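You operate a simulated robot arm through the tools that you are given. There is no shell and no other tool. Be economical: measure what you need, move in short steps, check, and stop when the job is done.

You run a simulated two-armed robot. Do the job below in one go: nothing can be reset, and whatever is moved stays where it is left.

TASK
On the small table at the end of the bays, fold the striped cloth in half and then in half again.

It is judged by the outcome, as a careful person would: the job done as asked, and still so three seconds after it is handed in. It fails if anything else is knocked over, pushed out of place, dropped, spilled or broken. Flat cloth is picked up by pressing the open fingertips on it (5 to 10 N) and closing them slowly along it; thin cloth reads only 2 to 8 mm in the jaws.

THE ROBOT
Two 7-joint arms with two-finger parallel grippers on one trunk, on a base that drives. Base frame: it is fixed to the floor where the robot stands at the start and does not move with it; the origin is under the middle of the robot, x ahead of it, y to its left, z up. Lengths are in mm, angles in degrees, forces in N, time in s.
The left shoulder is at the start at [71, 156, 1005], the right one opposite. Places, roughly: small table at the end of the bays [500, 0, 800]. Payload 3.91 kg a hand.
Tool frame (each hand has its own): the origin (TCP) lies between the finger pads and is the grasp point; the fingertips stand 30 mm ahead of it; z points along the fingers, y is the line along which they close. Largest opening 110 mm; finger width 20, thickness 10; the body of the gripper, 48 by 112 mm, starts 55 mm behind the TCP.
Orientation is that of the tool frame in the base frame, as a unit quaternion [x, y, z, w]. With the fingers straight down and closing along the base's y, the tool's x points along the base's -x, its y along +y and its z along -z.

THE INTERFACE
- The arms move only by the tool send_rows. It takes "left_steps", "right_steps" or both (then of equal length, played together; a hand with none holds still); each is a list of rows, each a list of 7 numbers: the shift along the base's x, y, z in units of 50 mm (1.0 is 50 mm), then the turn, a rotation vector about the base's x, y, z in units of 8 degrees (1.0 is 8 degrees), then the finger opening in mm, from 0 to 110. In form: [[x, y, z, ax, ay, az, fingers], ...]. A call has 1 to 10 rows; each row shifts and turns the commanded pose from where the row before left it. A call with a number of a shift or a turn outside -1 to 1 is refused whole. A row lasts 0.2 s, in which the tool goes at most 50 mm and 8.6 degrees; a call with a longer step from one row to the next is refused whole, and so is a gripper value outside its range. A pose out of reach is approached as far as the arm can. The call stops where the force on the tool passes 40 N (or 10 N more than at its start, if that is more) or the arm is blocked; 0.2 s more then pass. Each finger travels about 108 mm/s and halts on what it meets, pressing with about 36 N; the grip force reading is that of the motor and also rises with nothing between the fingers. The clock runs only during rows and for 0.2 s after the last one: add rows that do not move to give the fingers time. The reply holds the time, the measured pose of the TCP, the force on the tool along the base axes, the opening and the grip force, in the units named above and with some noise, with the torque about the TCP (base axes, N m) and any sound that the robot's microphone picked up.
- Cameras (640 x 400 px; columns grow to the right, rows downward): "scene" is now at [151.8, 10.2, 1229.2]; the picture's right is [-0.00, -1.00, -0.00], its down [-0.55, 0.00, -0.84] and it looks along [0.84, -0.00, -0.55] (base axes); focal length 295 px, centre (320, 200). "left" rides on the left gripper at [72, -17, -103] in its tool frame; the picture's right is [0.23, 0.97, 0.00], its down [-0.76, 0.18, -0.62] and it looks along [-0.61, 0.14, 0.78] (tool axes); focal length 222 px, centre (320, 200). "right" rides on the right gripper at [72, 17, -103] in its tool frame; the picture's right is [-0.23, 0.97, 0.00], its down [-0.76, -0.18, -0.62] and it looks along [-0.61, -0.14, 0.78] (tool axes); focal length 222 px, centre (320, 200). There is no depth. A picture from a camera that has moved, and an enlarged one, comes with that camera's place and axes in the base frame and with its lens. The place of the scene camera against the robot may be out by one fixed shift of up to 25 mm in any direction.
- get_image(camera): a new picture of that camera. The clock stands still meanwhile.
- raise_lower(by): slides the trunk up (or, below 0, down) by that many mm; the arms and the scene camera ride with it, the base frame stays. It gives what a move gives, with no picture.
- steer(legs): drives the robot by 1 to 6 legs, each [ahead, left, turn to the left] in mm, mm and degrees, along the robot's own axes; the way and the turn of a leg run together, so that a leg with both is an arc; at most 1500 mm and 180 degrees a leg. The arms and the cameras ride along, it lands a little off, and it stops where it bumps. It gives what a move gives.
- pan_tilt(pan, tilt): turns the head with the scene camera to pan (to the left, within 86 degrees either way) and tilt (down, from -29 to 69), counted from straight ahead of the robot. It gives what a move gives.
- inspect(camera, box): a new picture of the part [left, top, right, bottom] of that camera's present view, enlarged. The clock stands still meanwhile.
- close_job(): hands the job in; it is judged then, once.

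Work in short steps. Places have to be worked out from the pictures, the camera data and where the tool is seen: move nearer, look again, correct. Check each grasp and each placing, and mend what went wrong. You have 120 turns and 108 pictures in all, those below and enlarged ones among them. Open the grippers and draw the arms clear of the work before you hand the job in, unless the task says otherwise; then end with one line.

The tools are called after "Emit:" by a JSON object that holds its "op" and its "data". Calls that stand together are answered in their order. send_rows: Moves the arms, as the interface text tells. Its arguments: {"type":"object","properties":{"left_steps":{"type":"array","items":{"type":"array","items":{"type":"number"}}},"right_steps":{"type":"array","items":{"type":"array","items":{"type":"number"}}}},"required":[]} The other tools are called the same way: raise_lower (by) slides the trunk up or down; steer (legs) drives the base; pan_tilt (pan, tilt) turns the head that bears the scene camera; get_image (camera) takes a picture; inspect (camera, box) takes an enlarged picture of a part of a camera's view; close_job () hands the job in.

At the start:

```text
time: 0.0
left_position: [612.1, 189.5, 988.6]
left_tool_rot: [0.0, 1.0, -0.001, -0.001]
left_wrist_force: [-0.4, -0.3, 0.9]
left_ft_torque: [-0.02, 0.01, 0.0]
left_opening: 109.8
left_grasp_force: 0.0
right_position: [608.1, -419.1, 948.6]
right_tool_rot: [0.0, 1.0, 0.0, 0.001]
right_wrist_force: [-0.4, 0.2, -0.8]
right_ft_torque: [0.01, 0.01, 0.01]
right_opening: 110.0
right_grasp_force: 0.0
trunk travel left (down, up): [-450.0, 490.0]
robot x, y, heading: [-1.3, -5.9, -0.1]
head pan, tilt: [-0.1, 33.3]
```

scene: 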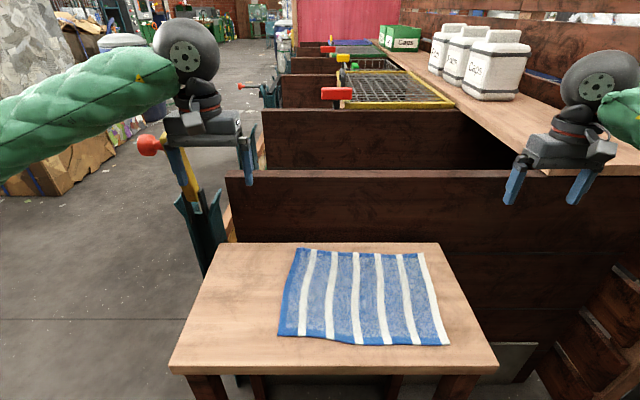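
right: 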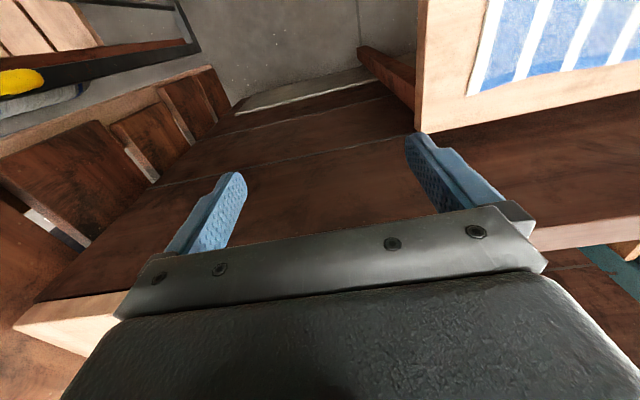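
left: 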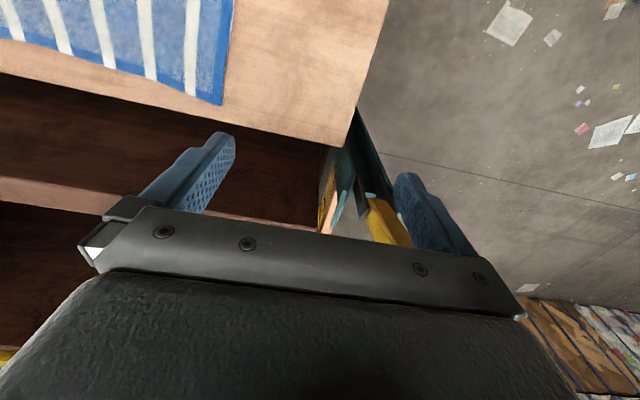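

The scene and wrist views together put the table top near z≈760, with the cloth spanning about x 435–655 and y −215 to 70. The near edge is too close for my reach, so I back up 130 mm and tilt the head down.

Emit:
{"op": "steer", "data": {"legs": [[-130, 0, 0]]}}

Emit:
{"op": "pan_tilt", "data": {"pan": 0, "tilt": 42}}

Emit:
{"op": "get_image", "data": {"camera": "scene"}}

Emit:
{"op": "get_image", "data": {"camera": "left"}}

Emit:
{"op": "get_image", "data": {"camera": "right"}}

```text
time: 1.3
left_position: [480.9, 189.5, 988.8]
left_tool_rot: [0.0, 1.0, 0.0, 0.001]
left_wrist_force: [-0.4, -0.4, 0.2]
left_ft_torque: [0.01, -0.02, -0.02]
left_opening: 110.1
left_grasp_force: 0.2
right_position: [476.9, -420.5, 950.8]
right_tool_rot: [0.0, 1.0, 0.0, 0.001]
right_wrist_force: [-0.3, -0.4, -0.2]
right_ft_torque: [-0.02, -0.03, 0.01]
right_opening: 109.9
right_grasp_force: 0.0
trunk travel left (down, up): [-450.0, 490.0]
robot x, y, heading: [-130.2, -2.1, -0.0]
head pan, tilt: [-0.1, 33.3]
```

```text
time: 2.0
left_position: [482.8, 188.4, 989.2]
left_tool_rot: [0.0, 1.0, 0.0, 0.001]
left_wrist_force: [0.7, 0.1, 0.1]
left_ft_torque: [0.01, -0.03, 0.01]
left_opening: 109.7
left_grasp_force: 0.0
right_position: [477.9, -421.3, 949.1]
right_tool_rot: [0.0, 1.0, -0.001, -0.001]
right_wrist_force: [-0.1, 0.2, 0.2]
right_ft_torque: [-0.04, 0.05, -0.03]
right_opening: 110.2
right_grasp_force: 0.0
trunk travel left (down, up): [-450.0, 490.0]
robot x, y, heading: [-127.1, 0.3, -0.2]
head pan, tilt: [0.0, 42.0]
```

```text
104 pictures are left
camera scene: at [17.1, 10.3, 1216.0], right [0.0, -1.0, 0.0], down [-0.67, 0.0, -0.74], along [0.74, 0.0, -0.67], focal length 295 px, centre (320, 200)
```

scene: 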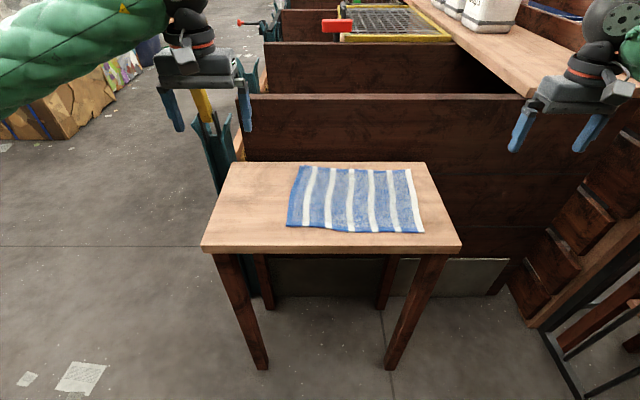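

```text
103 pictures are left
camera left: at [409.9, 172.9, 1091.7], right [-0.23, 0.97, 0.0], down [0.76, 0.18, 0.62], along [0.61, 0.14, -0.78], focal length 222 px, centre (320, 200)
```

left: 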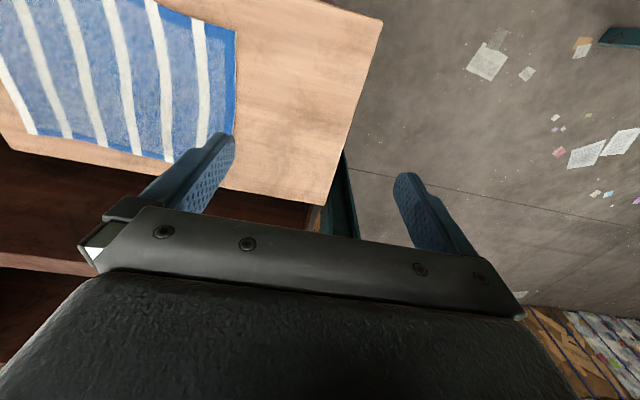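

```text
102 pictures are left
camera right: at [405.2, -404.2, 1052.2], right [0.23, 0.97, 0.0], down [0.76, -0.18, 0.62], along [0.61, -0.14, -0.78], focal length 222 px, centre (320, 200)
```

right: 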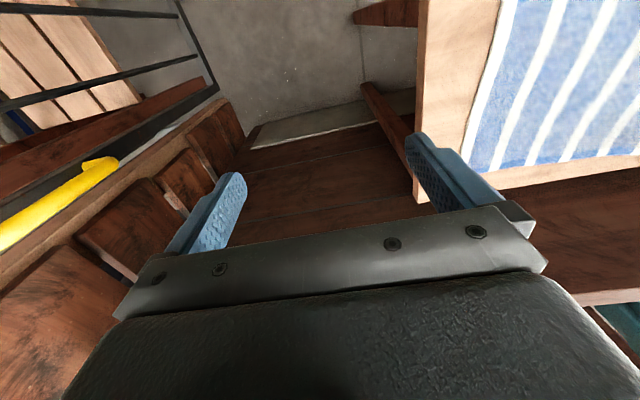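

The three views agree: table z≈760, cloth corners NL≈(438,76), NR≈(421,−207), FR≈(643,−222), FL≈(652,55). I'm taking both hands above the near corners, with fingers closing along y and opened to 45.

Emit:
{"op": "send_rows", "data": {"left_steps": [[-0.14, -0.56, -0.5, 0, 0, 0, 45], [-0.14, -0.56, -0.5, 0, 0, 0, 45], [-0.14, -0.56, -0.5, 0, 0, 0, 45], [-0.14, -0.56, -0.5, 0, 0, 0, 45], [-0.14, -0.56, -0.5, 0, 0, 0, 45], [0, 0, 0, 0, 0, 0, 45]], "right_steps": [[-0.188, 0.972, -0.34, 0, 0, 0, 45], [-0.188, 0.972, -0.34, 0, 0, 0, 45], [-0.188, 0.972, -0.34, 0, 0, 0, 45], [-0.188, 0.972, -0.34, 0, 0, 0, 45], [-0.188, 0.972, -0.34, 0, 0, 0, 45], [0, 0, 0, 0, 0, 0, 45]]}}

Emit:
{"op": "get_image", "data": {"camera": "scene"}}

Emit:
{"op": "get_image", "data": {"camera": "left"}}

Emit:
{"op": "get_image", "data": {"camera": "right"}}

```text
refused: row 1 steps farther than a row can; nothing moved
```

```text
101 pictures are left
camera scene: at [17.1, 10.3, 1216.0], right [0.0, -1.0, 0.0], down [-0.67, 0.0, -0.74], along [0.74, 0.0, -0.67], focal length 295 px, centre (320, 200)
```

scene: 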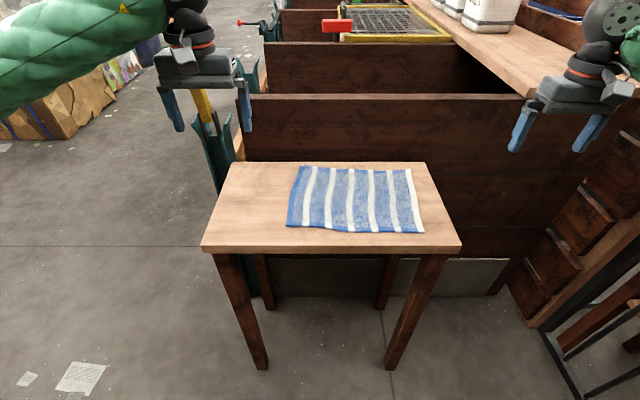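

```text
100 pictures are left
camera left: at [409.9, 172.9, 1091.7], right [-0.23, 0.97, 0.0], down [0.76, 0.18, 0.62], along [0.61, 0.14, -0.78], focal length 222 px, centre (320, 200)
```

left: 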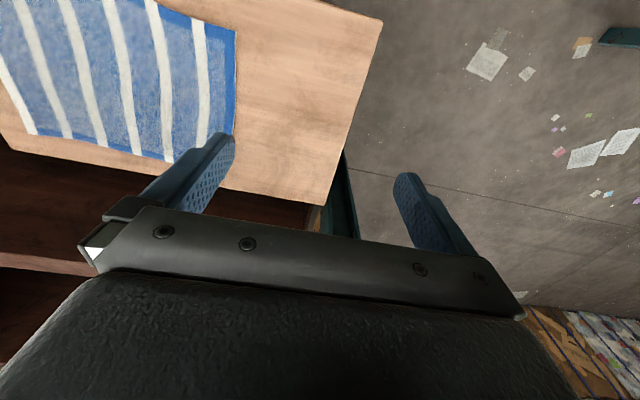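

```text
99 pictures are left
camera right: at [405.2, -404.2, 1052.2], right [0.23, 0.97, 0.0], down [0.76, -0.18, 0.62], along [0.61, -0.14, -0.78], focal length 222 px, centre (320, 200)
```

right: 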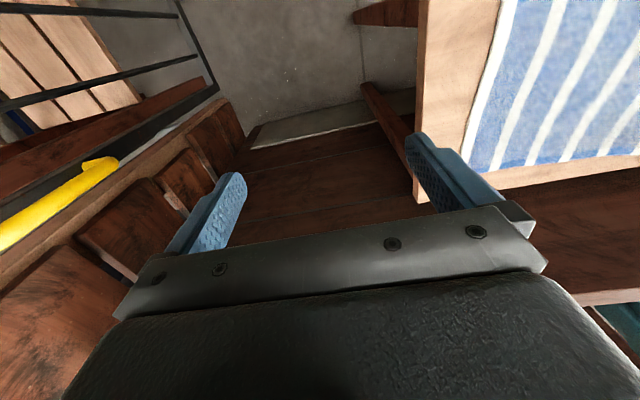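

The combined step was over 50 mm per row, so I'm spreading the same motion over 7 rows.

Emit:
{"op": "send_rows", "data": {"left_steps": [[-0.1, -0.4, -0.36, 0, 0, 0, 45], [-0.1, -0.4, -0.36, 0, 0, 0, 45], [-0.1, -0.4, -0.36, 0, 0, 0, 45], [-0.1, -0.4, -0.36, 0, 0, 0, 45], [-0.1, -0.4, -0.36, 0, 0, 0, 45], [-0.1, -0.4, -0.36, 0, 0, 0, 45], [-0.1, -0.4, -0.36, 0, 0, 0, 45], [0, 0, 0, 0, 0, 0, 45]], "right_steps": [[-0.134, 0.694, -0.24, 0, 0, 0, 45], [-0.134, 0.694, -0.24, 0, 0, 0, 45], [-0.134, 0.694, -0.24, 0, 0, 0, 45], [-0.134, 0.694, -0.24, 0, 0, 0, 45], [-0.134, 0.694, -0.24, 0, 0, 0, 45], [-0.134, 0.694, -0.24, 0, 0, 0, 45], [-0.134, 0.694, -0.24, 0, 0, 0, 45], [0, 0, 0, 0, 0, 0, 45]]}}

```text
time: 3.8
left_position: [447.3, 47.6, 860.2]
left_tool_rot: [0.0, 1.0, 0.0, 0.0]
left_wrist_force: [-0.5, -0.7, 0.5]
left_ft_torque: [0.02, -0.01, -0.04]
left_opening: 44.7
left_grasp_force: 0.0
right_position: [431.0, -178.8, 865.0]
right_tool_rot: [0.002, 1.0, 0.0, 0.001]
right_wrist_force: [0.0, 0.4, -0.8]
right_ft_torque: [-0.03, 0.02, 0.0]
right_opening: 44.8
right_grasp_force: 0.1
trunk travel left (down, up): [-450.0, 490.0]
robot x, y, heading: [-130.1, 2.8, 0.1]
head pan, tilt: [0.0, 42.0]
```

Hands are above the corners; I look to check before descending.

Emit:
{"op": "inspect", "data": {"camera": "scene", "box": [180, 80, 480, 268]}}

Emit:
{"op": "get_image", "data": {"camera": "left"}}

Emit:
{"op": "get_image", "data": {"camera": "right"}}

```text
2.13 times, centred on (330, 174) of scene
camera zoom: at [16.7, 10.2, 1216.1], right [0.0, -1.0, 0.0], down [-0.67, 0.0, -0.74], along [0.74, 0.0, -0.67], focal length 628 px, centre (299, 255)
```

zoom: 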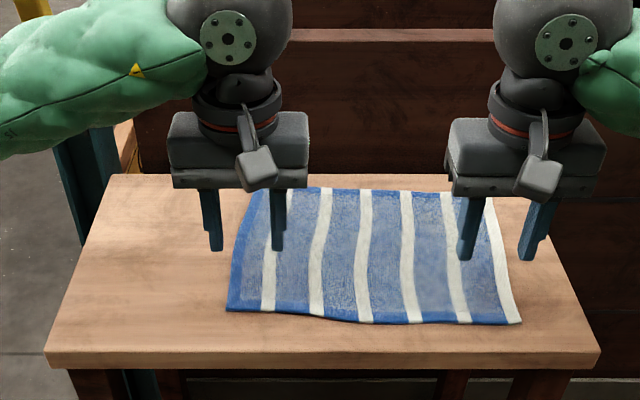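

```text
97 pictures are left
camera left: at [375.5, 31.9, 964.2], right [-0.23, 0.97, 0.0], down [0.76, 0.18, 0.62], along [0.61, 0.14, -0.78], focal length 222 px, centre (320, 200)
```

left: 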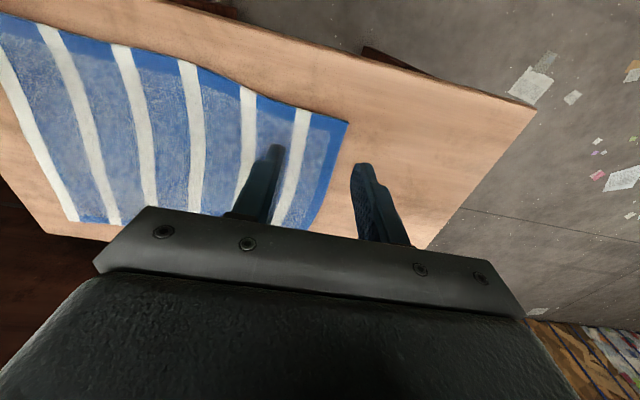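

```text
96 pictures are left
camera right: at [359.0, -162.4, 967.8], right [0.23, 0.97, 0.0], down [0.76, -0.18, 0.62], along [0.61, -0.14, -0.78], focal length 222 px, centre (320, 200)
```

right: 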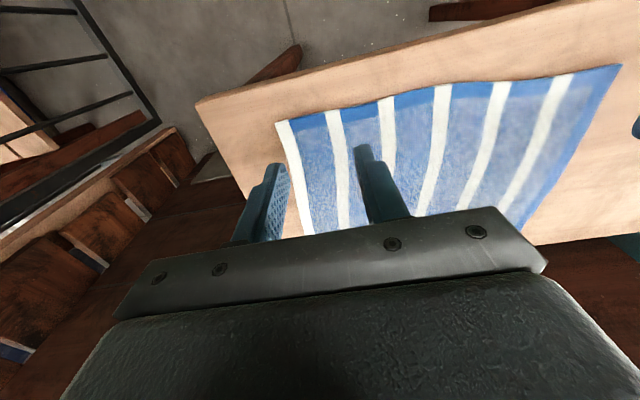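

The wrist views give near corners at (439,72) and (421,−217). I nudge the left hand inward so both of its fingers land on cloth, and descend to about 10 mm above the table.

Emit:
{"op": "send_rows", "data": {"left_steps": [[0.06, -0.15, -0.4, 0, 0, 0, 45], [0, 0, -0.4, 0, 0, 0, 45], [0, 0, -0.3, 0, 0, 0, 45], [0, 0, -0.1, 0, 0, 0, 45], [0, 0, 0, 0, 0, 0, 45]], "right_steps": [[0.06, 0, -0.5, 0, 0, 0, 45], [0, 0, -0.4, 0, 0, 0, 45], [0, 0, -0.3, 0, 0, 0, 45], [0, 0, -0.1, 0, 0, 0, 45], [0, 0, 0, 0, 0, 0, 45]]}}

Emit:
{"op": "get_image", "data": {"camera": "left"}}

Emit:
{"op": "get_image", "data": {"camera": "right"}}

```text
time: 5.0
left_position: [452.8, 42.2, 802.5]
left_tool_rot: [-0.001, 1.0, 0.0, 0.0]
left_wrist_force: [-0.8, -0.1, -0.6]
left_ft_torque: [0.02, -0.03, 0.01]
left_opening: 44.9
left_grasp_force: 0.0
right_position: [433.9, -180.1, 801.0]
right_tool_rot: [0.0, 1.0, 0.0, 0.0]
right_wrist_force: [0.4, 0.3, -0.5]
right_ft_torque: [-0.02, 0.03, 0.01]
right_opening: 45.2
right_grasp_force: 0.2
trunk travel left (down, up): [-450.0, 490.0]
robot x, y, heading: [-133.5, -1.0, -0.2]
head pan, tilt: [0.0, 42.0]
```

```text
95 pictures are left
camera left: at [378.8, 26.1, 905.5], right [-0.23, 0.97, 0.0], down [0.76, 0.18, 0.62], along [0.61, 0.14, -0.78], focal length 222 px, centre (320, 200)
```

left: 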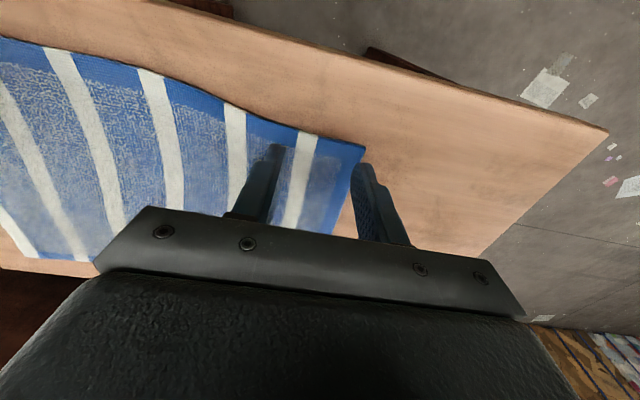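

```text
94 pictures are left
camera right: at [361.2, -162.1, 903.2], right [0.23, 0.97, 0.0], down [0.76, -0.18, 0.62], along [0.61, -0.14, -0.78], focal length 222 px, centre (320, 200)
```

right: 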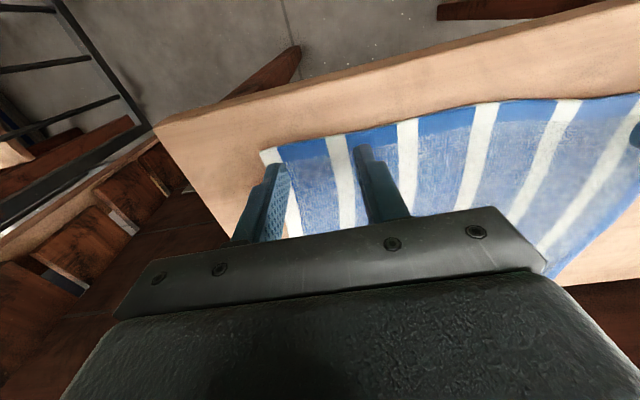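

Outer fingers are too close to the side edges, so I shift both inward a bit and lower gently to feel for contact.

Emit:
{"op": "send_rows", "data": {"left_steps": [[-0.04, -0.18, 0, 0, 0, 0, 45], [0, 0, -0.08, 0, 0, 0, 45], [0, 0, -0.08, 0, 0, 0, 45], [0, 0, -0.04, 0, 0, 0, 45], [0, 0, 0, 0, 0, 0, 45]], "right_steps": [[0, 0.12, 0, 0, 0, 0, 45], [0, 0, -0.08, 0, 0, 0, 45], [0, 0, -0.08, 0, 0, 0, 45], [0, 0, -0.04, 0, 0, 0, 45], [0, 0, 0, 0, 0, 0, 45]]}}

```text
time: 6.2
left_position: [449.0, 32.6, 792.0]
left_tool_rot: [0.0, 1.0, 0.001, 0.0]
left_wrist_force: [-0.1, -0.3, 0.1]
left_ft_torque: [0.0, -0.01, 0.02]
left_opening: 45.2
left_grasp_force: 0.0
right_position: [433.0, -172.8, 789.3]
right_tool_rot: [0.0, 1.0, -0.001, 0.0]
right_wrist_force: [0.4, 0.3, 0.0]
right_ft_torque: [0.01, 0.0, -0.01]
right_opening: 45.1
right_grasp_force: 0.0
trunk travel left (down, up): [-450.0, 490.0]
robot x, y, heading: [-127.2, 1.2, 0.1]
head pan, tilt: [0.0, 42.0]
```

No contact yet; I continue down in 2 mm steps.

Emit:
{"op": "send_rows", "data": {"left_steps": [[0, 0, -0.04, 0, 0, 0, 45], [0, 0, -0.04, 0, 0, 0, 45], [0, 0, 0, 0, 0, 0, 45]], "right_steps": [[0, 0, -0.04, 0, 0, 0, 45], [0, 0, -0.04, 0, 0, 0, 45], [0, 0, 0, 0, 0, 0, 45]]}}

```text
time: 7.0
left_position: [447.5, 32.8, 788.4]
left_tool_rot: [0.0, 1.0, 0.0, 0.0]
left_wrist_force: [-0.4, 0.6, -0.1]
left_ft_torque: [-0.01, 0.01, 0.0]
left_opening: 44.9
left_grasp_force: 0.1
right_position: [433.2, -173.0, 786.8]
right_tool_rot: [0.001, 1.0, 0.001, 0.0]
right_wrist_force: [0.0, 0.1, 0.5]
right_ft_torque: [0.01, 0.0, -0.01]
right_opening: 44.9
right_grasp_force: 0.1
trunk travel left (down, up): [-450.0, 490.0]
robot x, y, heading: [-130.9, -0.0, 0.0]
head pan, tilt: [0.0, 42.0]
```

Still free; continuing down.

Emit:
{"op": "send_rows", "data": {"left_steps": [[0, 0, -0.04, 0, 0, 0, 45], [0, 0, -0.04, 0, 0, 0, 45], [0, 0, 0, 0, 0, 0, 45]], "right_steps": [[0, 0, -0.04, 0, 0, 0, 45], [0, 0, -0.04, 0, 0, 0, 45], [0, 0, 0, 0, 0, 0, 45]]}}

Emit:
{"op": "get_image", "data": {"camera": "left"}}

```text
time: 7.8
left_position: [448.5, 32.4, 783.6]
left_tool_rot: [0.001, 1.0, 0.0, 0.0]
left_wrist_force: [0.7, -0.7, 1.7]
left_ft_torque: [-0.01, 0.02, 0.01]
left_opening: 45.1
left_grasp_force: 0.1
right_position: [432.9, -172.9, 783.5]
right_tool_rot: [0.001, 1.0, 0.0, 0.001]
right_wrist_force: [4.8, -3.2, 15.8]
right_ft_torque: [-0.07, -0.11, -0.03]
right_opening: 45.0
right_grasp_force: 0.0
trunk travel left (down, up): [-450.0, 490.0]
robot x, y, heading: [-130.2, -0.7, 0.0]
head pan, tilt: [0.0, 42.0]
```

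```text
93 pictures are left
camera left: at [376.0, 16.3, 888.1], right [-0.23, 0.97, 0.0], down [0.76, 0.18, 0.62], along [0.61, 0.14, -0.78], focal length 222 px, centre (320, 200)
```

left: 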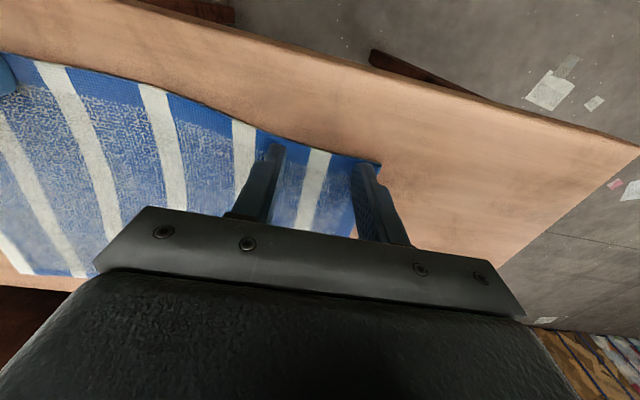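

The table top is at tip z≈753. Right presses 16 N and left about 2 N; I trim both toward 5–10 N.

Emit:
{"op": "send_rows", "data": {"left_steps": [[0, 0, -0.02, 0, 0, 0, 45], [0, 0, 0, 0, 0, 0, 45]], "right_steps": [[0, 0, 0.02, 0, 0, 0, 45], [0, 0, 0, 0, 0, 0, 45]]}}

```text
time: 8.4
left_position: [448.6, 31.5, 783.9]
left_tool_rot: [0.0, 1.0, 0.0, 0.0]
left_wrist_force: [1.9, -0.3, 6.9]
left_ft_torque: [-0.03, -0.06, 0.0]
left_opening: 45.0
left_grasp_force: 0.0
right_position: [432.9, -171.0, 783.6]
right_tool_rot: [0.001, 1.0, 0.0, 0.0]
right_wrist_force: [3.0, -1.1, 13.0]
right_ft_torque: [-0.04, -0.08, 0.02]
right_opening: 44.5
right_grasp_force: 0.1
trunk travel left (down, up): [-450.0, 490.0]
robot x, y, heading: [-128.9, -0.3, -0.2]
head pan, tilt: [0.0, 42.0]
```

Left 7 N; right 13 N, so I ease the right 0.8 mm more and then close both slowly.

Emit:
{"op": "send_rows", "data": {"left_steps": [[0, 0, 0, 0, 0, 0, 45], [0, 0, 0, 0, 0, 0, 40], [0, 0, 0, 0, 0, 0, 35], [0, 0, 0, 0, 0, 0, 30], [0, 0, 0, 0, 0, 0, 25], [0, 0, 0, 0, 0, 0, 20], [0, 0, 0, 0, 0, 0, 15], [0, 0, 0, 0, 0, 0, 10], [0, 0, 0, 0, 0, 0, 4], [0, 0, 0, 0, 0, 0, 0]], "right_steps": [[0, 0, 0.02, 0, 0, 0, 45], [0, 0, 0, 0, 0, 0, 40], [0, 0, 0, 0, 0, 0, 35], [0, 0, 0, 0, 0, 0, 30], [0, 0, 0, 0, 0, 0, 25], [0, 0, 0, 0, 0, 0, 20], [0, 0, 0, 0, 0, 0, 15], [0, 0, 0, 0, 0, 0, 10], [0, 0, 0, 0, 0, 0, 4], [0, 0, 0, 0, 0, 0, 0]]}}

Emit:
{"op": "get_image", "data": {"camera": "left"}}

Emit:
{"op": "get_image", "data": {"camera": "right"}}

```text
time: 10.6
left_position: [447.2, 31.8, 784.6]
left_tool_rot: [0.0, 1.0, 0.0, 0.0]
left_wrist_force: [-0.4, -8.1, 12.1]
left_ft_torque: [-0.17, 0.05, -0.04]
left_opening: 4.6
left_grasp_force: 36.3
right_position: [432.0, -172.1, 783.4]
right_tool_rot: [0.0, 1.0, 0.0, 0.0]
right_wrist_force: [1.2, 7.7, 2.5]
right_ft_torque: [0.2, -0.06, 0.03]
right_opening: 3.7
right_grasp_force: 35.4
trunk travel left (down, up): [-450.0, 490.0]
robot x, y, heading: [-133.1, -3.5, 0.1]
head pan, tilt: [0.0, 42.0]
```

```text
92 pictures are left
camera left: at [375.4, 16.1, 886.7], right [-0.23, 0.97, 0.0], down [0.76, 0.18, 0.62], along [0.61, 0.14, -0.78], focal length 222 px, centre (320, 200)
```

left: 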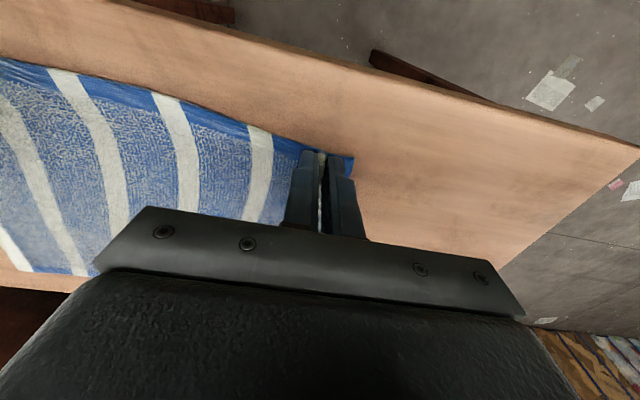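

```text
91 pictures are left
camera right: at [360.4, -154.8, 887.3], right [0.23, 0.97, 0.0], down [0.76, -0.18, 0.62], along [0.61, -0.14, -0.78], focal length 222 px, centre (320, 200)
```

right: 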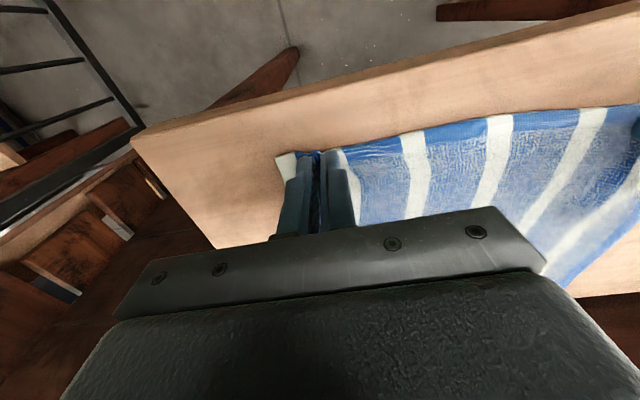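

Both hands hold cloth (4.6 and 3.7 mm). I now lift along a half-circle toward the far edge, first half, easing the sideways tension a little.

Emit:
{"op": "send_rows", "data": {"left_steps": [[0.026, -0.1, 0.296, 0, 0, 0, 0], [0.076, -0.018, 0.291, 0, 0, 0, 0], [0.125, -0.018, 0.276, 0, 0, 0, 0], [0.171, -0.018, 0.255, 0, 0, 0, 0], [0.212, -0.018, 0.226, 0, 0, 0, 0], [0.248, -0.018, 0.194, 0, 0, 0, 0], [0.279, -0.018, 0.156, 0, 0, 0, 0], [0.302, -0.018, 0.114, 0, 0, 0, 0], [0.318, -0.018, 0.07, 0, 0, 0, 0], [0.324, -0.018, 0.023, 0, 0, 0, 0]], "right_steps": [[0.026, 0.1, 0.296, 0, 0, 0, 0], [0.076, -0.01, 0.291, 0, 0, 0, 0], [0.125, -0.01, 0.276, 0, 0, 0, 0], [0.171, -0.01, 0.255, 0, 0, 0, 0], [0.212, -0.01, 0.226, 0, 0, 0, 0], [0.248, -0.01, 0.194, 0, 0, 0, 0], [0.279, -0.01, 0.156, 0, 0, 0, 0], [0.302, -0.01, 0.114, 0, 0, 0, 0], [0.318, -0.01, 0.07, 0, 0, 0, 0], [0.324, -0.01, 0.023, 0, 0, 0, 0]]}}

Emit:
{"op": "inspect", "data": {"camera": "scene", "box": [180, 80, 480, 268]}}

```text
time: 12.8
left_position: [552.8, 18.6, 879.8]
left_tool_rot: [0.0, 1.0, 0.001, 0.0]
left_wrist_force: [-0.2, -0.5, -0.9]
left_ft_torque: [0.02, -0.01, -0.04]
left_opening: 4.1
left_grasp_force: 36.2
right_position: [538.7, -172.8, 879.5]
right_tool_rot: [0.001, 1.0, 0.0, 0.0]
right_wrist_force: [0.0, 0.3, 0.1]
right_ft_torque: [-0.04, 0.0, -0.02]
right_opening: 3.7
right_grasp_force: 35.8
trunk travel left (down, up): [-450.0, 490.0]
robot x, y, heading: [-128.7, -0.8, -0.1]
head pan, tilt: [0.0, 42.0]
```

```text
2.13 times, centred on (330, 174) of scene
camera zoom: at [17.5, 10.3, 1215.9], right [0.0, -1.0, 0.0], down [-0.67, 0.0, -0.74], along [0.74, 0.0, -0.67], focal length 628 px, centre (299, 255)
```

zoom: 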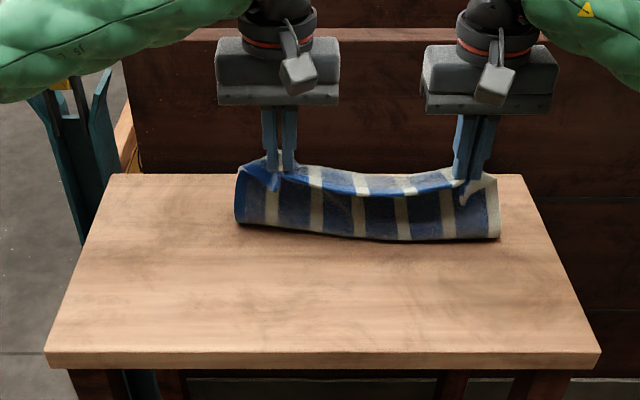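

Cloth is lifting nicely with the far half in place. Now the second half of the arc down to the far edge.

Emit:
{"op": "send_rows", "data": {"left_steps": [[0.324, -0.018, -0.022, 0, 0, 0, 0], [0.318, -0.018, -0.068, 0, 0, 0, 0], [0.302, -0.018, -0.11, 0, 0, 0, 0], [0.279, -0.018, -0.15, 0, 0, 0, 0], [0.248, -0.018, -0.188, 0, 0, 0, 0], [0.212, -0.018, -0.218, 0, 0, 0, 0], [0.171, -0.018, -0.246, 0, 0, 0, 0], [0.125, -0.018, -0.266, 0, 0, 0, 0], [0.07, -0.018, -0.28, 0, 0, 0, 0], [0.0, 0, -0.24, 0, 0, 0, 0]], "right_steps": [[0.324, -0.01, -0.022, 0, 0, 0, 0], [0.318, -0.01, -0.068, 0, 0, 0, 0], [0.302, -0.01, -0.11, 0, 0, 0, 0], [0.279, -0.01, -0.15, 0, 0, 0, 0], [0.248, -0.01, -0.188, 0, 0, 0, 0], [0.212, -0.01, -0.218, 0, 0, 0, 0], [0.171, -0.01, -0.246, 0, 0, 0, 0], [0.125, -0.01, -0.266, 0, 0, 0, 0], [0.076, -0.01, -0.28, 0, 0, 0, 0], [0.026, 0, -0.24, 0, 0, 0, 0]]}}

Emit:
{"op": "inspect", "data": {"camera": "scene", "box": [180, 80, 480, 268]}}

Emit:
{"op": "get_image", "data": {"camera": "left"}}

Emit:
{"op": "get_image", "data": {"camera": "right"}}

```text
time: 15.0
left_position: [653.8, 10.6, 790.5]
left_tool_rot: [0.0, 1.0, 0.0, 0.001]
left_wrist_force: [-0.3, -0.3, 4.9]
left_ft_torque: [-0.03, -0.05, 0.0]
left_opening: 4.5
left_grasp_force: 35.6
right_position: [642.0, -177.1, 790.4]
right_tool_rot: [0.001, 1.0, 0.0, 0.001]
right_wrist_force: [0.0, -0.3, 4.8]
right_ft_torque: [-0.05, -0.02, 0.0]
right_opening: 3.3
right_grasp_force: 36.2
trunk travel left (down, up): [-450.0, 490.0]
robot x, y, heading: [-129.2, 0.2, 0.2]
head pan, tilt: [0.0, 42.0]
```

```text
2.13 times, centred on (330, 174) of scene
camera zoom: at [16.1, 10.3, 1216.5], right [0.0, -1.0, 0.0], down [-0.67, 0.0, -0.74], along [0.74, 0.0, -0.67], focal length 628 px, centre (299, 255)
```

zoom: 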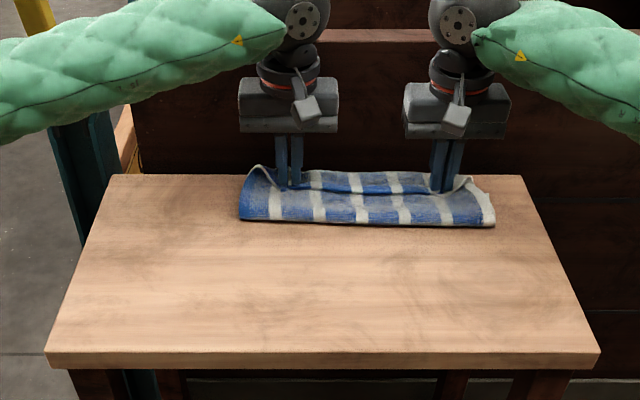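

```text
88 pictures are left
camera left: at [581.3, -4.8, 894.0], right [-0.23, 0.97, 0.0], down [0.76, 0.18, 0.62], along [0.61, 0.14, -0.78], focal length 222 px, centre (320, 200)
```

left: 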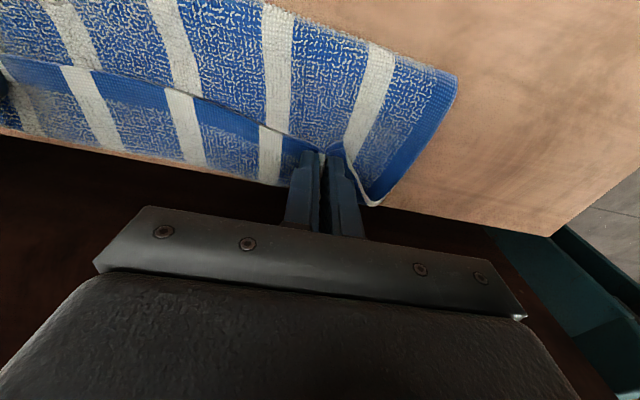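

```text
87 pictures are left
camera right: at [568.8, -159.9, 893.5], right [0.23, 0.97, 0.0], down [0.76, -0.18, 0.62], along [0.61, -0.14, -0.78], focal length 222 px, centre (320, 200)
```

right: 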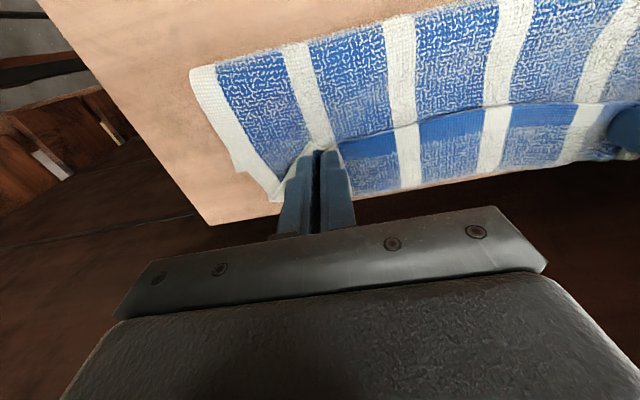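

The fold landed, but the top edge falls about 20 mm short of the bottom one and sags in the middle. Still holding, I lift slightly, go 18 mm farther and spread the hands 6 mm each to straighten it.

Emit:
{"op": "send_rows", "data": {"left_steps": [[0, 0, 0.2, 0, 0, 0, 0], [0.09, 0.06, 0.1, 0, 0, 0, 0], [0.09, 0.06, 0, 0, 0, 0, 0], [0.09, 0, 0, 0, 0, 0, 0], [0.09, 0, -0.1, 0, 0, 0, 0], [0, 0, -0.16, 0, 0, 0, 0], [0, 0, 0, 0, 0, 0, 0]], "right_steps": [[0, 0, 0.2, 0, 0, 0, 0], [0.09, -0.06, 0.1, 0, 0, 0, 0], [0.09, -0.06, 0, 0, 0, 0, 0], [0.09, 0, 0, 0, 0, 0, 0], [0.09, 0, -0.1, 0, 0, 0, 0], [0, 0, -0.16, 0, 0, 0, 0], [0, 0, 0, 0, 0, 0, 0]]}}

Emit:
{"op": "get_image", "data": {"camera": "left"}}

Emit:
{"op": "get_image", "data": {"camera": "right"}}

Emit:
{"op": "inspect", "data": {"camera": "scene", "box": [180, 80, 480, 268]}}

```text
time: 16.2
left_position: [667.2, 15.5, 801.4]
left_tool_rot: [0.003, 1.0, -0.002, 0.0]
left_wrist_force: [-24.7, 1.3, 10.5]
left_ft_torque: [-0.03, -2.32, 0.52]
left_opening: 4.4
left_grasp_force: 36.6
right_position: [657.4, -180.5, 801.2]
right_tool_rot: [0.0, 1.0, 0.0, 0.0]
right_wrist_force: [-0.7, 0.4, -0.6]
right_ft_torque: [0.01, 0.02, -0.01]
right_opening: 3.4
right_grasp_force: 36.2
trunk travel left (down, up): [-450.0, 490.0]
robot x, y, heading: [-132.1, -0.3, 0.1]
head pan, tilt: [0.0, 42.0]
stopped in row 6 (left hand): the force on the tool passed its limit at 50 N (the readings are from after the stop); the commanded pose is now the measured one
```

```text
86 pictures are left
camera left: at [594.3, 0.8, 906.0], right [-0.22, 0.97, 0.0], down [0.76, 0.18, 0.62], along [0.61, 0.14, -0.78], focal length 222 px, centre (320, 200)
```

left: 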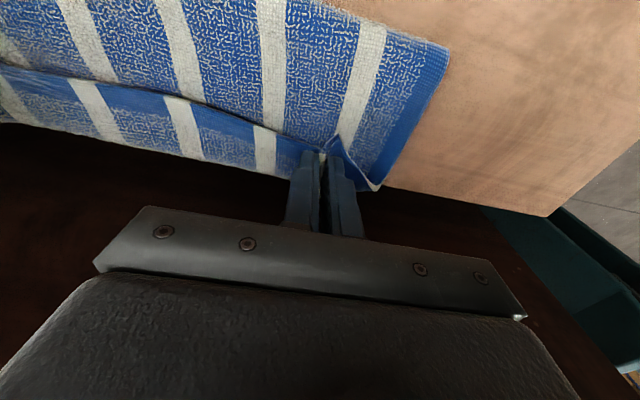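

```text
85 pictures are left
camera right: at [584.3, -163.2, 904.9], right [0.23, 0.97, 0.0], down [0.76, -0.18, 0.62], along [0.61, -0.14, -0.78], focal length 222 px, centre (320, 200)
```

right: 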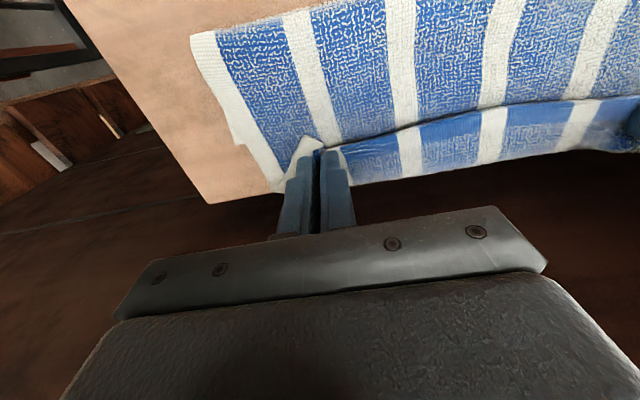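

```text
2.13 times, centred on (330, 174) of scene
camera zoom: at [13.9, 11.3, 1216.5], right [0.0, -1.0, 0.0], down [-0.67, 0.0, -0.74], along [0.74, 0.0, -0.67], focal length 628 px, centre (299, 255)
```

zoom: 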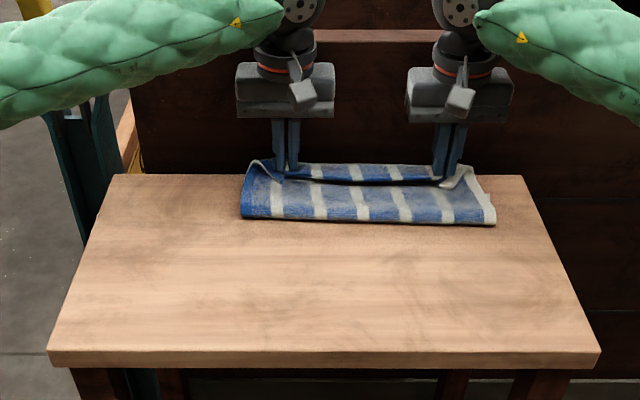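

The left hand met the wall, and the cloth crept forward. Still holding both corners, I reverse the arc to unfold, then I'll drag the whole cloth toward me and redo the fold with more room.

Emit:
{"op": "send_rows", "data": {"left_steps": [[-0.101, 0.03, 0.494, 0, 0, 0, 0], [-0.293, 0.03, 0.446, 0, 0, 0, 0], [-0.455, 0.03, 0.354, 0, 0, 0, 0], [-0.575, 0.03, 0.227, 0, 0, 0, 0], [-0.637, 0.03, 0.078, 0, 0, 0, 0], [-0.637, 0.03, -0.088, 0, 0, 0, 0], [-0.575, 0.03, -0.256, 0, 0, 0, 0], [-0.455, 0.03, -0.398, 0, 0, 0, 0], [-0.293, 0.03, -0.502, 0, 0, 0, 0], [-0.101, 0.03, -0.5, 0, 0, 0, 0]], "right_steps": [[-0.101, 0.01, 0.494, 0, 0, 0, 0], [-0.293, 0.01, 0.446, 0, 0, 0, 0], [-0.455, 0.01, 0.354, 0, 0, 0, 0], [-0.575, 0.01, 0.227, 0, 0, 0, 0], [-0.637, 0.01, 0.078, 0, 0, 0, 0], [-0.637, 0.01, -0.088, 0, 0, 0, 0], [-0.575, 0.01, -0.256, 0, 0, 0, 0], [-0.455, 0.01, -0.398, 0, 0, 0, 0], [-0.293, 0.01, -0.502, 0, 0, 0, 0], [-0.101, 0.01, -0.5, 0, 0, 0, 0]]}}

Emit:
{"op": "inspect", "data": {"camera": "scene", "box": [180, 80, 480, 268]}}

```text
time: 18.4
left_position: [464.4, 29.4, 793.1]
left_tool_rot: [0.001, 1.0, 0.0, -0.001]
left_wrist_force: [-0.4, -11.8, 0.0]
left_ft_torque: [-0.35, 0.02, -0.03]
left_opening: 4.3
left_grasp_force: 36.2
right_position: [452.6, -175.5, 790.8]
right_tool_rot: [0.0, 1.0, 0.0, 0.0]
right_wrist_force: [0.3, 11.8, -0.3]
right_ft_torque: [0.32, -0.02, 0.08]
right_opening: 3.3
right_grasp_force: 35.5
trunk travel left (down, up): [-450.0, 490.0]
robot x, y, heading: [-125.2, 0.8, 0.0]
head pan, tilt: [0.0, 42.0]
```

```text
2.13 times, centred on (330, 174) of scene
camera zoom: at [17.1, 10.6, 1216.1], right [0.0, -1.0, 0.0], down [-0.67, 0.0, -0.74], along [0.74, 0.0, -0.67], focal length 628 px, centre (299, 255)
```

zoom: 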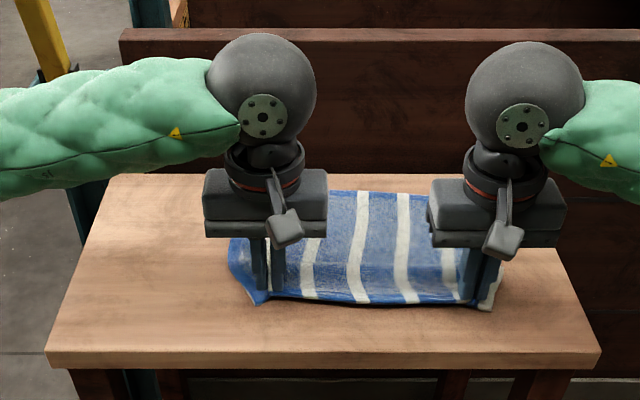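

Cloth is back out, taut between the hands (about 12 N at 205 mm apart). I relax slightly and drag it 40 mm toward me.

Emit:
{"op": "send_rows", "data": {"left_steps": [[-0.16, -0.03, -0.04, 0, 0, 0, 0], [-0.16, 0, 0, 0, 0, 0, 0], [-0.16, 0, 0, 0, 0, 0, 0], [-0.16, 0, 0, 0, 0, 0, 0], [-0.16, 0, 0, 0, 0, 0, 0], [0, 0, 0, 0, 0, 0, 0]], "right_steps": [[-0.16, 0.03, 0, 0, 0, 0, 0], [-0.16, 0, 0, 0, 0, 0, 0], [-0.16, 0, 0, 0, 0, 0, 0], [-0.16, 0, 0, 0, 0, 0, 0], [-0.16, 0, 0, 0, 0, 0, 0], [0, 0, 0, 0, 0, 0, 0]]}}

Emit:
{"op": "get_image", "data": {"camera": "left"}}

Emit:
{"op": "get_image", "data": {"camera": "right"}}

Emit:
{"op": "inspect", "data": {"camera": "scene", "box": [180, 80, 480, 268]}}

```text
time: 19.8
left_position: [424.6, 28.7, 790.4]
left_tool_rot: [0.002, 1.0, 0.0, -0.001]
left_wrist_force: [0.6, -8.6, 0.5]
left_ft_torque: [-0.3, 0.02, 0.02]
left_opening: 4.3
left_grasp_force: 36.0
right_position: [413.7, -175.3, 793.5]
right_tool_rot: [0.0, 1.0, 0.0, 0.0]
right_wrist_force: [-0.3, 8.6, -0.1]
right_ft_torque: [0.27, -0.02, -0.02]
right_opening: 3.6
right_grasp_force: 36.1
trunk travel left (down, up): [-450.0, 490.0]
robot x, y, heading: [-128.3, -0.7, -0.1]
head pan, tilt: [0.0, 42.0]
```

```text
82 pictures are left
camera left: at [351.4, 13.9, 894.3], right [-0.22, 0.97, 0.0], down [0.76, 0.18, 0.62], along [0.61, 0.14, -0.78], focal length 222 px, centre (320, 200)
```

left: 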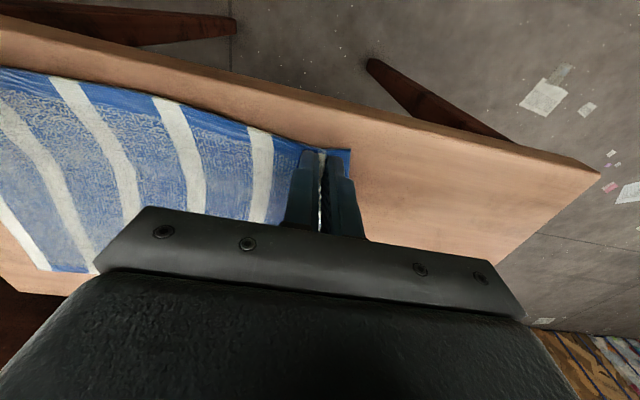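

```text
81 pictures are left
camera right: at [340.2, -158.1, 896.5], right [0.23, 0.97, 0.0], down [0.76, -0.18, 0.62], along [0.61, -0.14, -0.78], focal length 222 px, centre (320, 200)
```

right: 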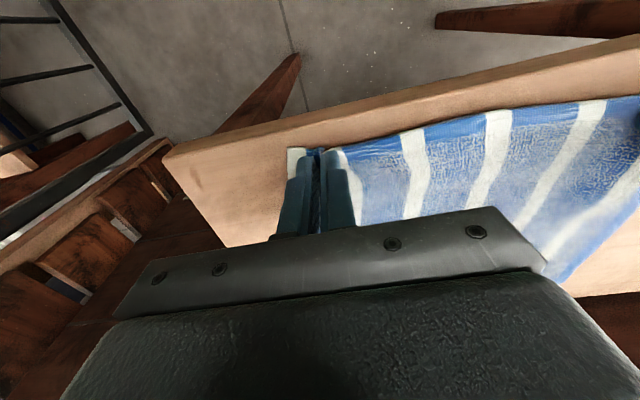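

```text
2.13 times, centred on (330, 174) of scene
camera zoom: at [16.7, 10.6, 1216.0], right [0.0, -1.0, 0.0], down [-0.67, 0.0, -0.74], along [0.74, 0.0, -0.67], focal length 628 px, centre (299, 255)
```

zoom: 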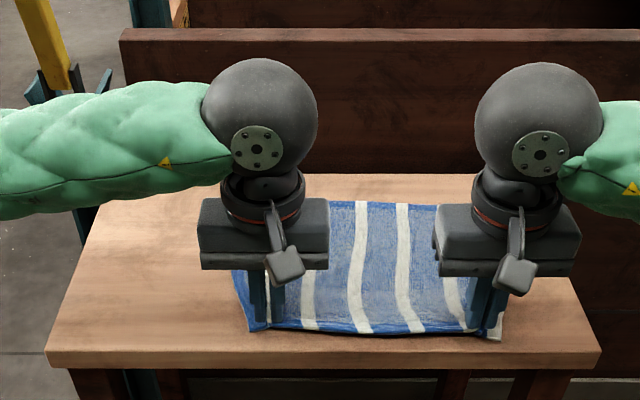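

Far edge is now around x≈620–640, giving about 20+ mm of clearance from the wall. I redo the fold with a slightly longer, higher arc and keep the hands 200 mm apart, first half.

Emit:
{"op": "send_rows", "data": {"left_steps": [[0.027, -0.007, 0.312, 0, 0, 0, 0], [0.08, -0.007, 0.306, 0, 0, 0, 0], [0.131, -0.007, 0.29, 0, 0, 0, 0], [0.179, -0.007, 0.268, 0, 0, 0, 0], [0.222, -0.007, 0.238, 0, 0, 0, 0], [0.259, -0.007, 0.204, 0, 0, 0, 0], [0.292, -0.007, 0.164, 0, 0, 0, 0], [0.316, -0.007, 0.12, 0, 0, 0, 0], [0.334, -0.007, 0.074, 0, 0, 0, 0], [0.34, -0.007, 0.024, 0, 0, 0, 0]], "right_steps": [[0.027, -0.005, 0.312, 0, 0, 0, 0], [0.08, -0.005, 0.306, 0, 0, 0, 0], [0.131, -0.005, 0.29, 0, 0, 0, 0], [0.179, -0.005, 0.268, 0, 0, 0, 0], [0.222, -0.005, 0.238, 0, 0, 0, 0], [0.259, -0.005, 0.204, 0, 0, 0, 0], [0.292, -0.005, 0.164, 0, 0, 0, 0], [0.316, -0.005, 0.12, 0, 0, 0, 0], [0.334, -0.005, 0.074, 0, 0, 0, 0], [0.34, -0.005, 0.024, 0, 0, 0, 0]]}}

Emit:
{"op": "get_image", "data": {"camera": "left"}}

Emit:
{"op": "get_image", "data": {"camera": "right"}}

Emit:
{"op": "inspect", "data": {"camera": "scene", "box": [180, 80, 480, 268]}}

```text
time: 22.0
left_position: [532.2, 26.6, 890.0]
left_tool_rot: [0.002, 1.0, -0.001, -0.001]
left_wrist_force: [-0.2, -6.5, -0.6]
left_ft_torque: [-0.19, 0.01, -0.01]
left_opening: 4.3
left_grasp_force: 36.1
right_position: [522.4, -176.4, 891.1]
right_tool_rot: [0.0, 1.0, 0.0, -0.001]
right_wrist_force: [1.1, 7.1, -0.1]
right_ft_torque: [0.16, -0.01, 0.05]
right_opening: 3.5
right_grasp_force: 36.0
trunk travel left (down, up): [-450.0, 490.0]
robot x, y, heading: [-130.9, -0.8, 0.1]
head pan, tilt: [0.0, 42.0]
```

```text
79 pictures are left
camera left: at [460.2, 10.8, 993.6], right [-0.22, 0.97, 0.0], down [0.76, 0.18, 0.62], along [0.61, 0.14, -0.78], focal length 222 px, centre (320, 200)
```

left: 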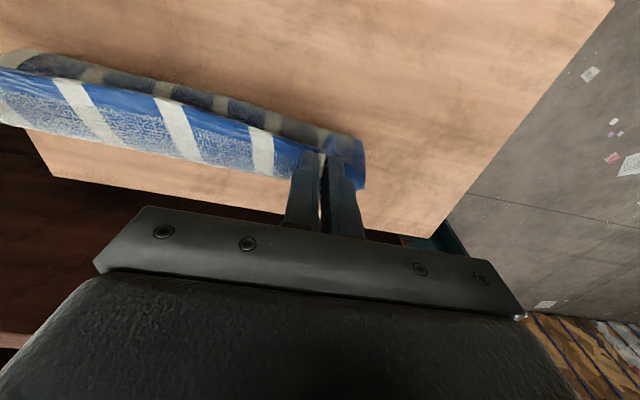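

```text
78 pictures are left
camera right: at [449.8, -159.3, 995.7], right [0.23, 0.97, 0.0], down [0.76, -0.18, 0.62], along [0.61, -0.14, -0.78], focal length 222 px, centre (320, 200)
```

right: 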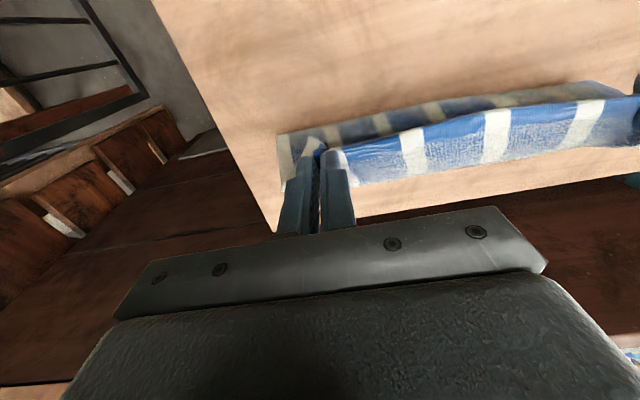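

```text
2.13 times, centred on (330, 174) of scene
camera zoom: at [17.1, 10.6, 1215.9], right [0.0, -1.0, 0.0], down [-0.67, 0.0, -0.74], along [0.74, 0.0, -0.67], focal length 628 px, centre (299, 255)
```

zoom: 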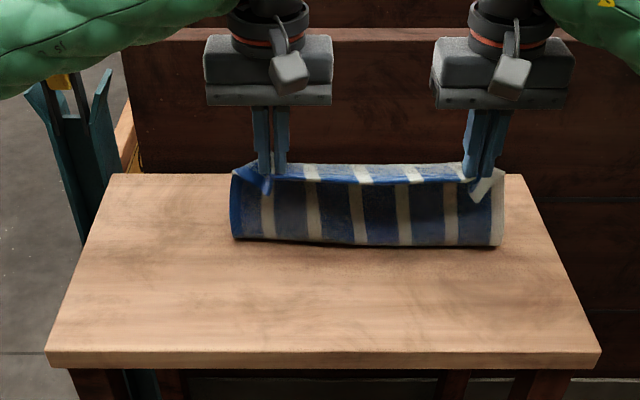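

The edge is straight now and the far edge still at x≈622. To avoid dragging the bottom layer, I bring the hands down along a lower, slacker straight path; half of it first.

Emit:
{"op": "send_rows", "data": {"left_steps": [[0.2, -0.007, -0.15, 0, 0, 0, 0], [0.2, -0.007, -0.2, 0, 0, 0, 0], [0.2, -0.007, -0.2, 0, 0, 0, 0], [0.2, -0.007, -0.2, 0, 0, 0, 0], [0.2, -0.007, -0.2, 0, 0, 0, 0], [0.2, -0.007, -0.2, 0, 0, 0, 0]], "right_steps": [[0.2, -0.005, -0.15, 0, 0, 0, 0], [0.2, -0.005, -0.2, 0, 0, 0, 0], [0.2, -0.005, -0.2, 0, 0, 0, 0], [0.2, -0.005, -0.2, 0, 0, 0, 0], [0.2, -0.005, -0.2, 0, 0, 0, 0], [0.2, -0.005, -0.2, 0, 0, 0, 0]]}}

Emit:
{"op": "get_image", "data": {"camera": "left"}}

Emit:
{"op": "get_image", "data": {"camera": "right"}}

Emit:
{"op": "inspect", "data": {"camera": "scene", "box": [180, 80, 480, 268]}}

```text
time: 23.4
left_position: [594.2, 23.0, 832.5]
left_tool_rot: [0.002, 1.0, 0.0, -0.001]
left_wrist_force: [0.9, -5.0, -0.2]
left_ft_torque: [-0.16, 0.0, 0.01]
left_opening: 4.3
left_grasp_force: 35.6
right_position: [581.2, -179.2, 835.6]
right_tool_rot: [0.002, 1.0, 0.0, 0.0]
right_wrist_force: [0.2, 4.3, -0.1]
right_ft_torque: [0.11, 0.02, 0.01]
right_opening: 3.7
right_grasp_force: 35.8
trunk travel left (down, up): [-450.0, 490.0]
robot x, y, heading: [-130.0, 0.8, -0.1]
head pan, tilt: [0.0, 42.0]
```

```text
76 pictures are left
camera left: at [520.5, 7.5, 936.0], right [-0.22, 0.97, 0.0], down [0.76, 0.18, 0.62], along [0.61, 0.14, -0.78], focal length 222 px, centre (320, 200)
```

left: 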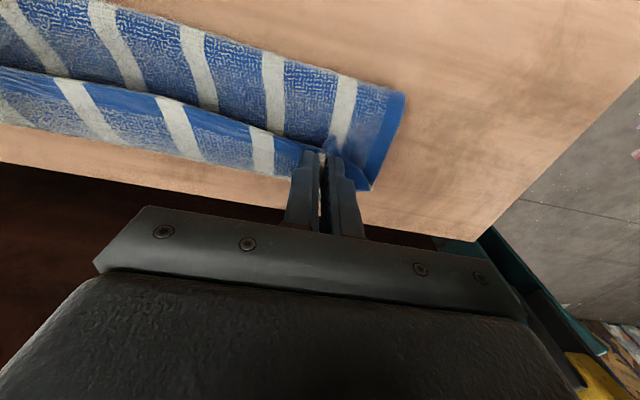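

```text
75 pictures are left
camera right: at [509.8, -161.6, 938.4], right [0.23, 0.97, 0.0], down [0.76, -0.18, 0.62], along [0.61, -0.14, -0.78], focal length 222 px, centre (320, 200)
```

right: 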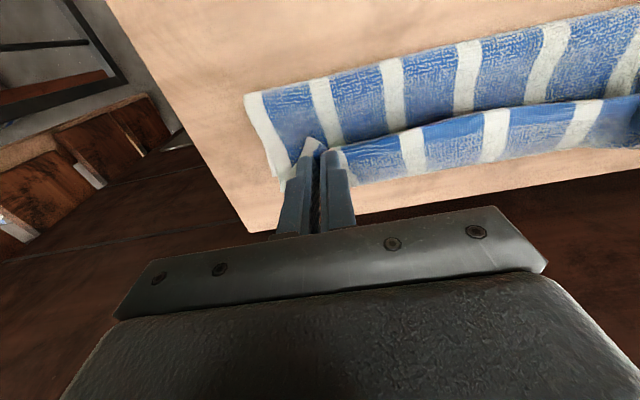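

```text
2.13 times, centred on (330, 174) of scene
camera zoom: at [17.1, 10.6, 1215.9], right [0.0, -1.0, 0.0], down [-0.67, 0.0, -0.74], along [0.74, 0.0, -0.67], focal length 628 px, centre (299, 255)
```

zoom: 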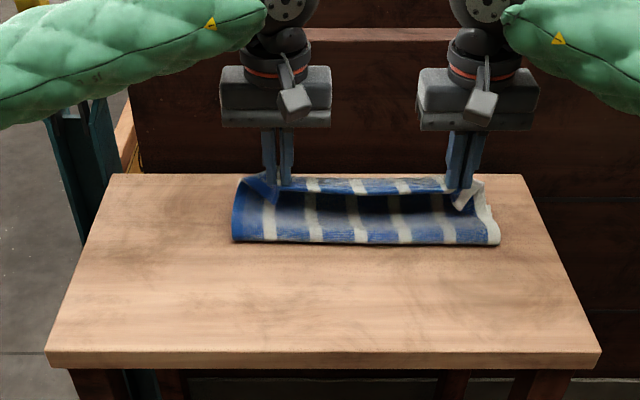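

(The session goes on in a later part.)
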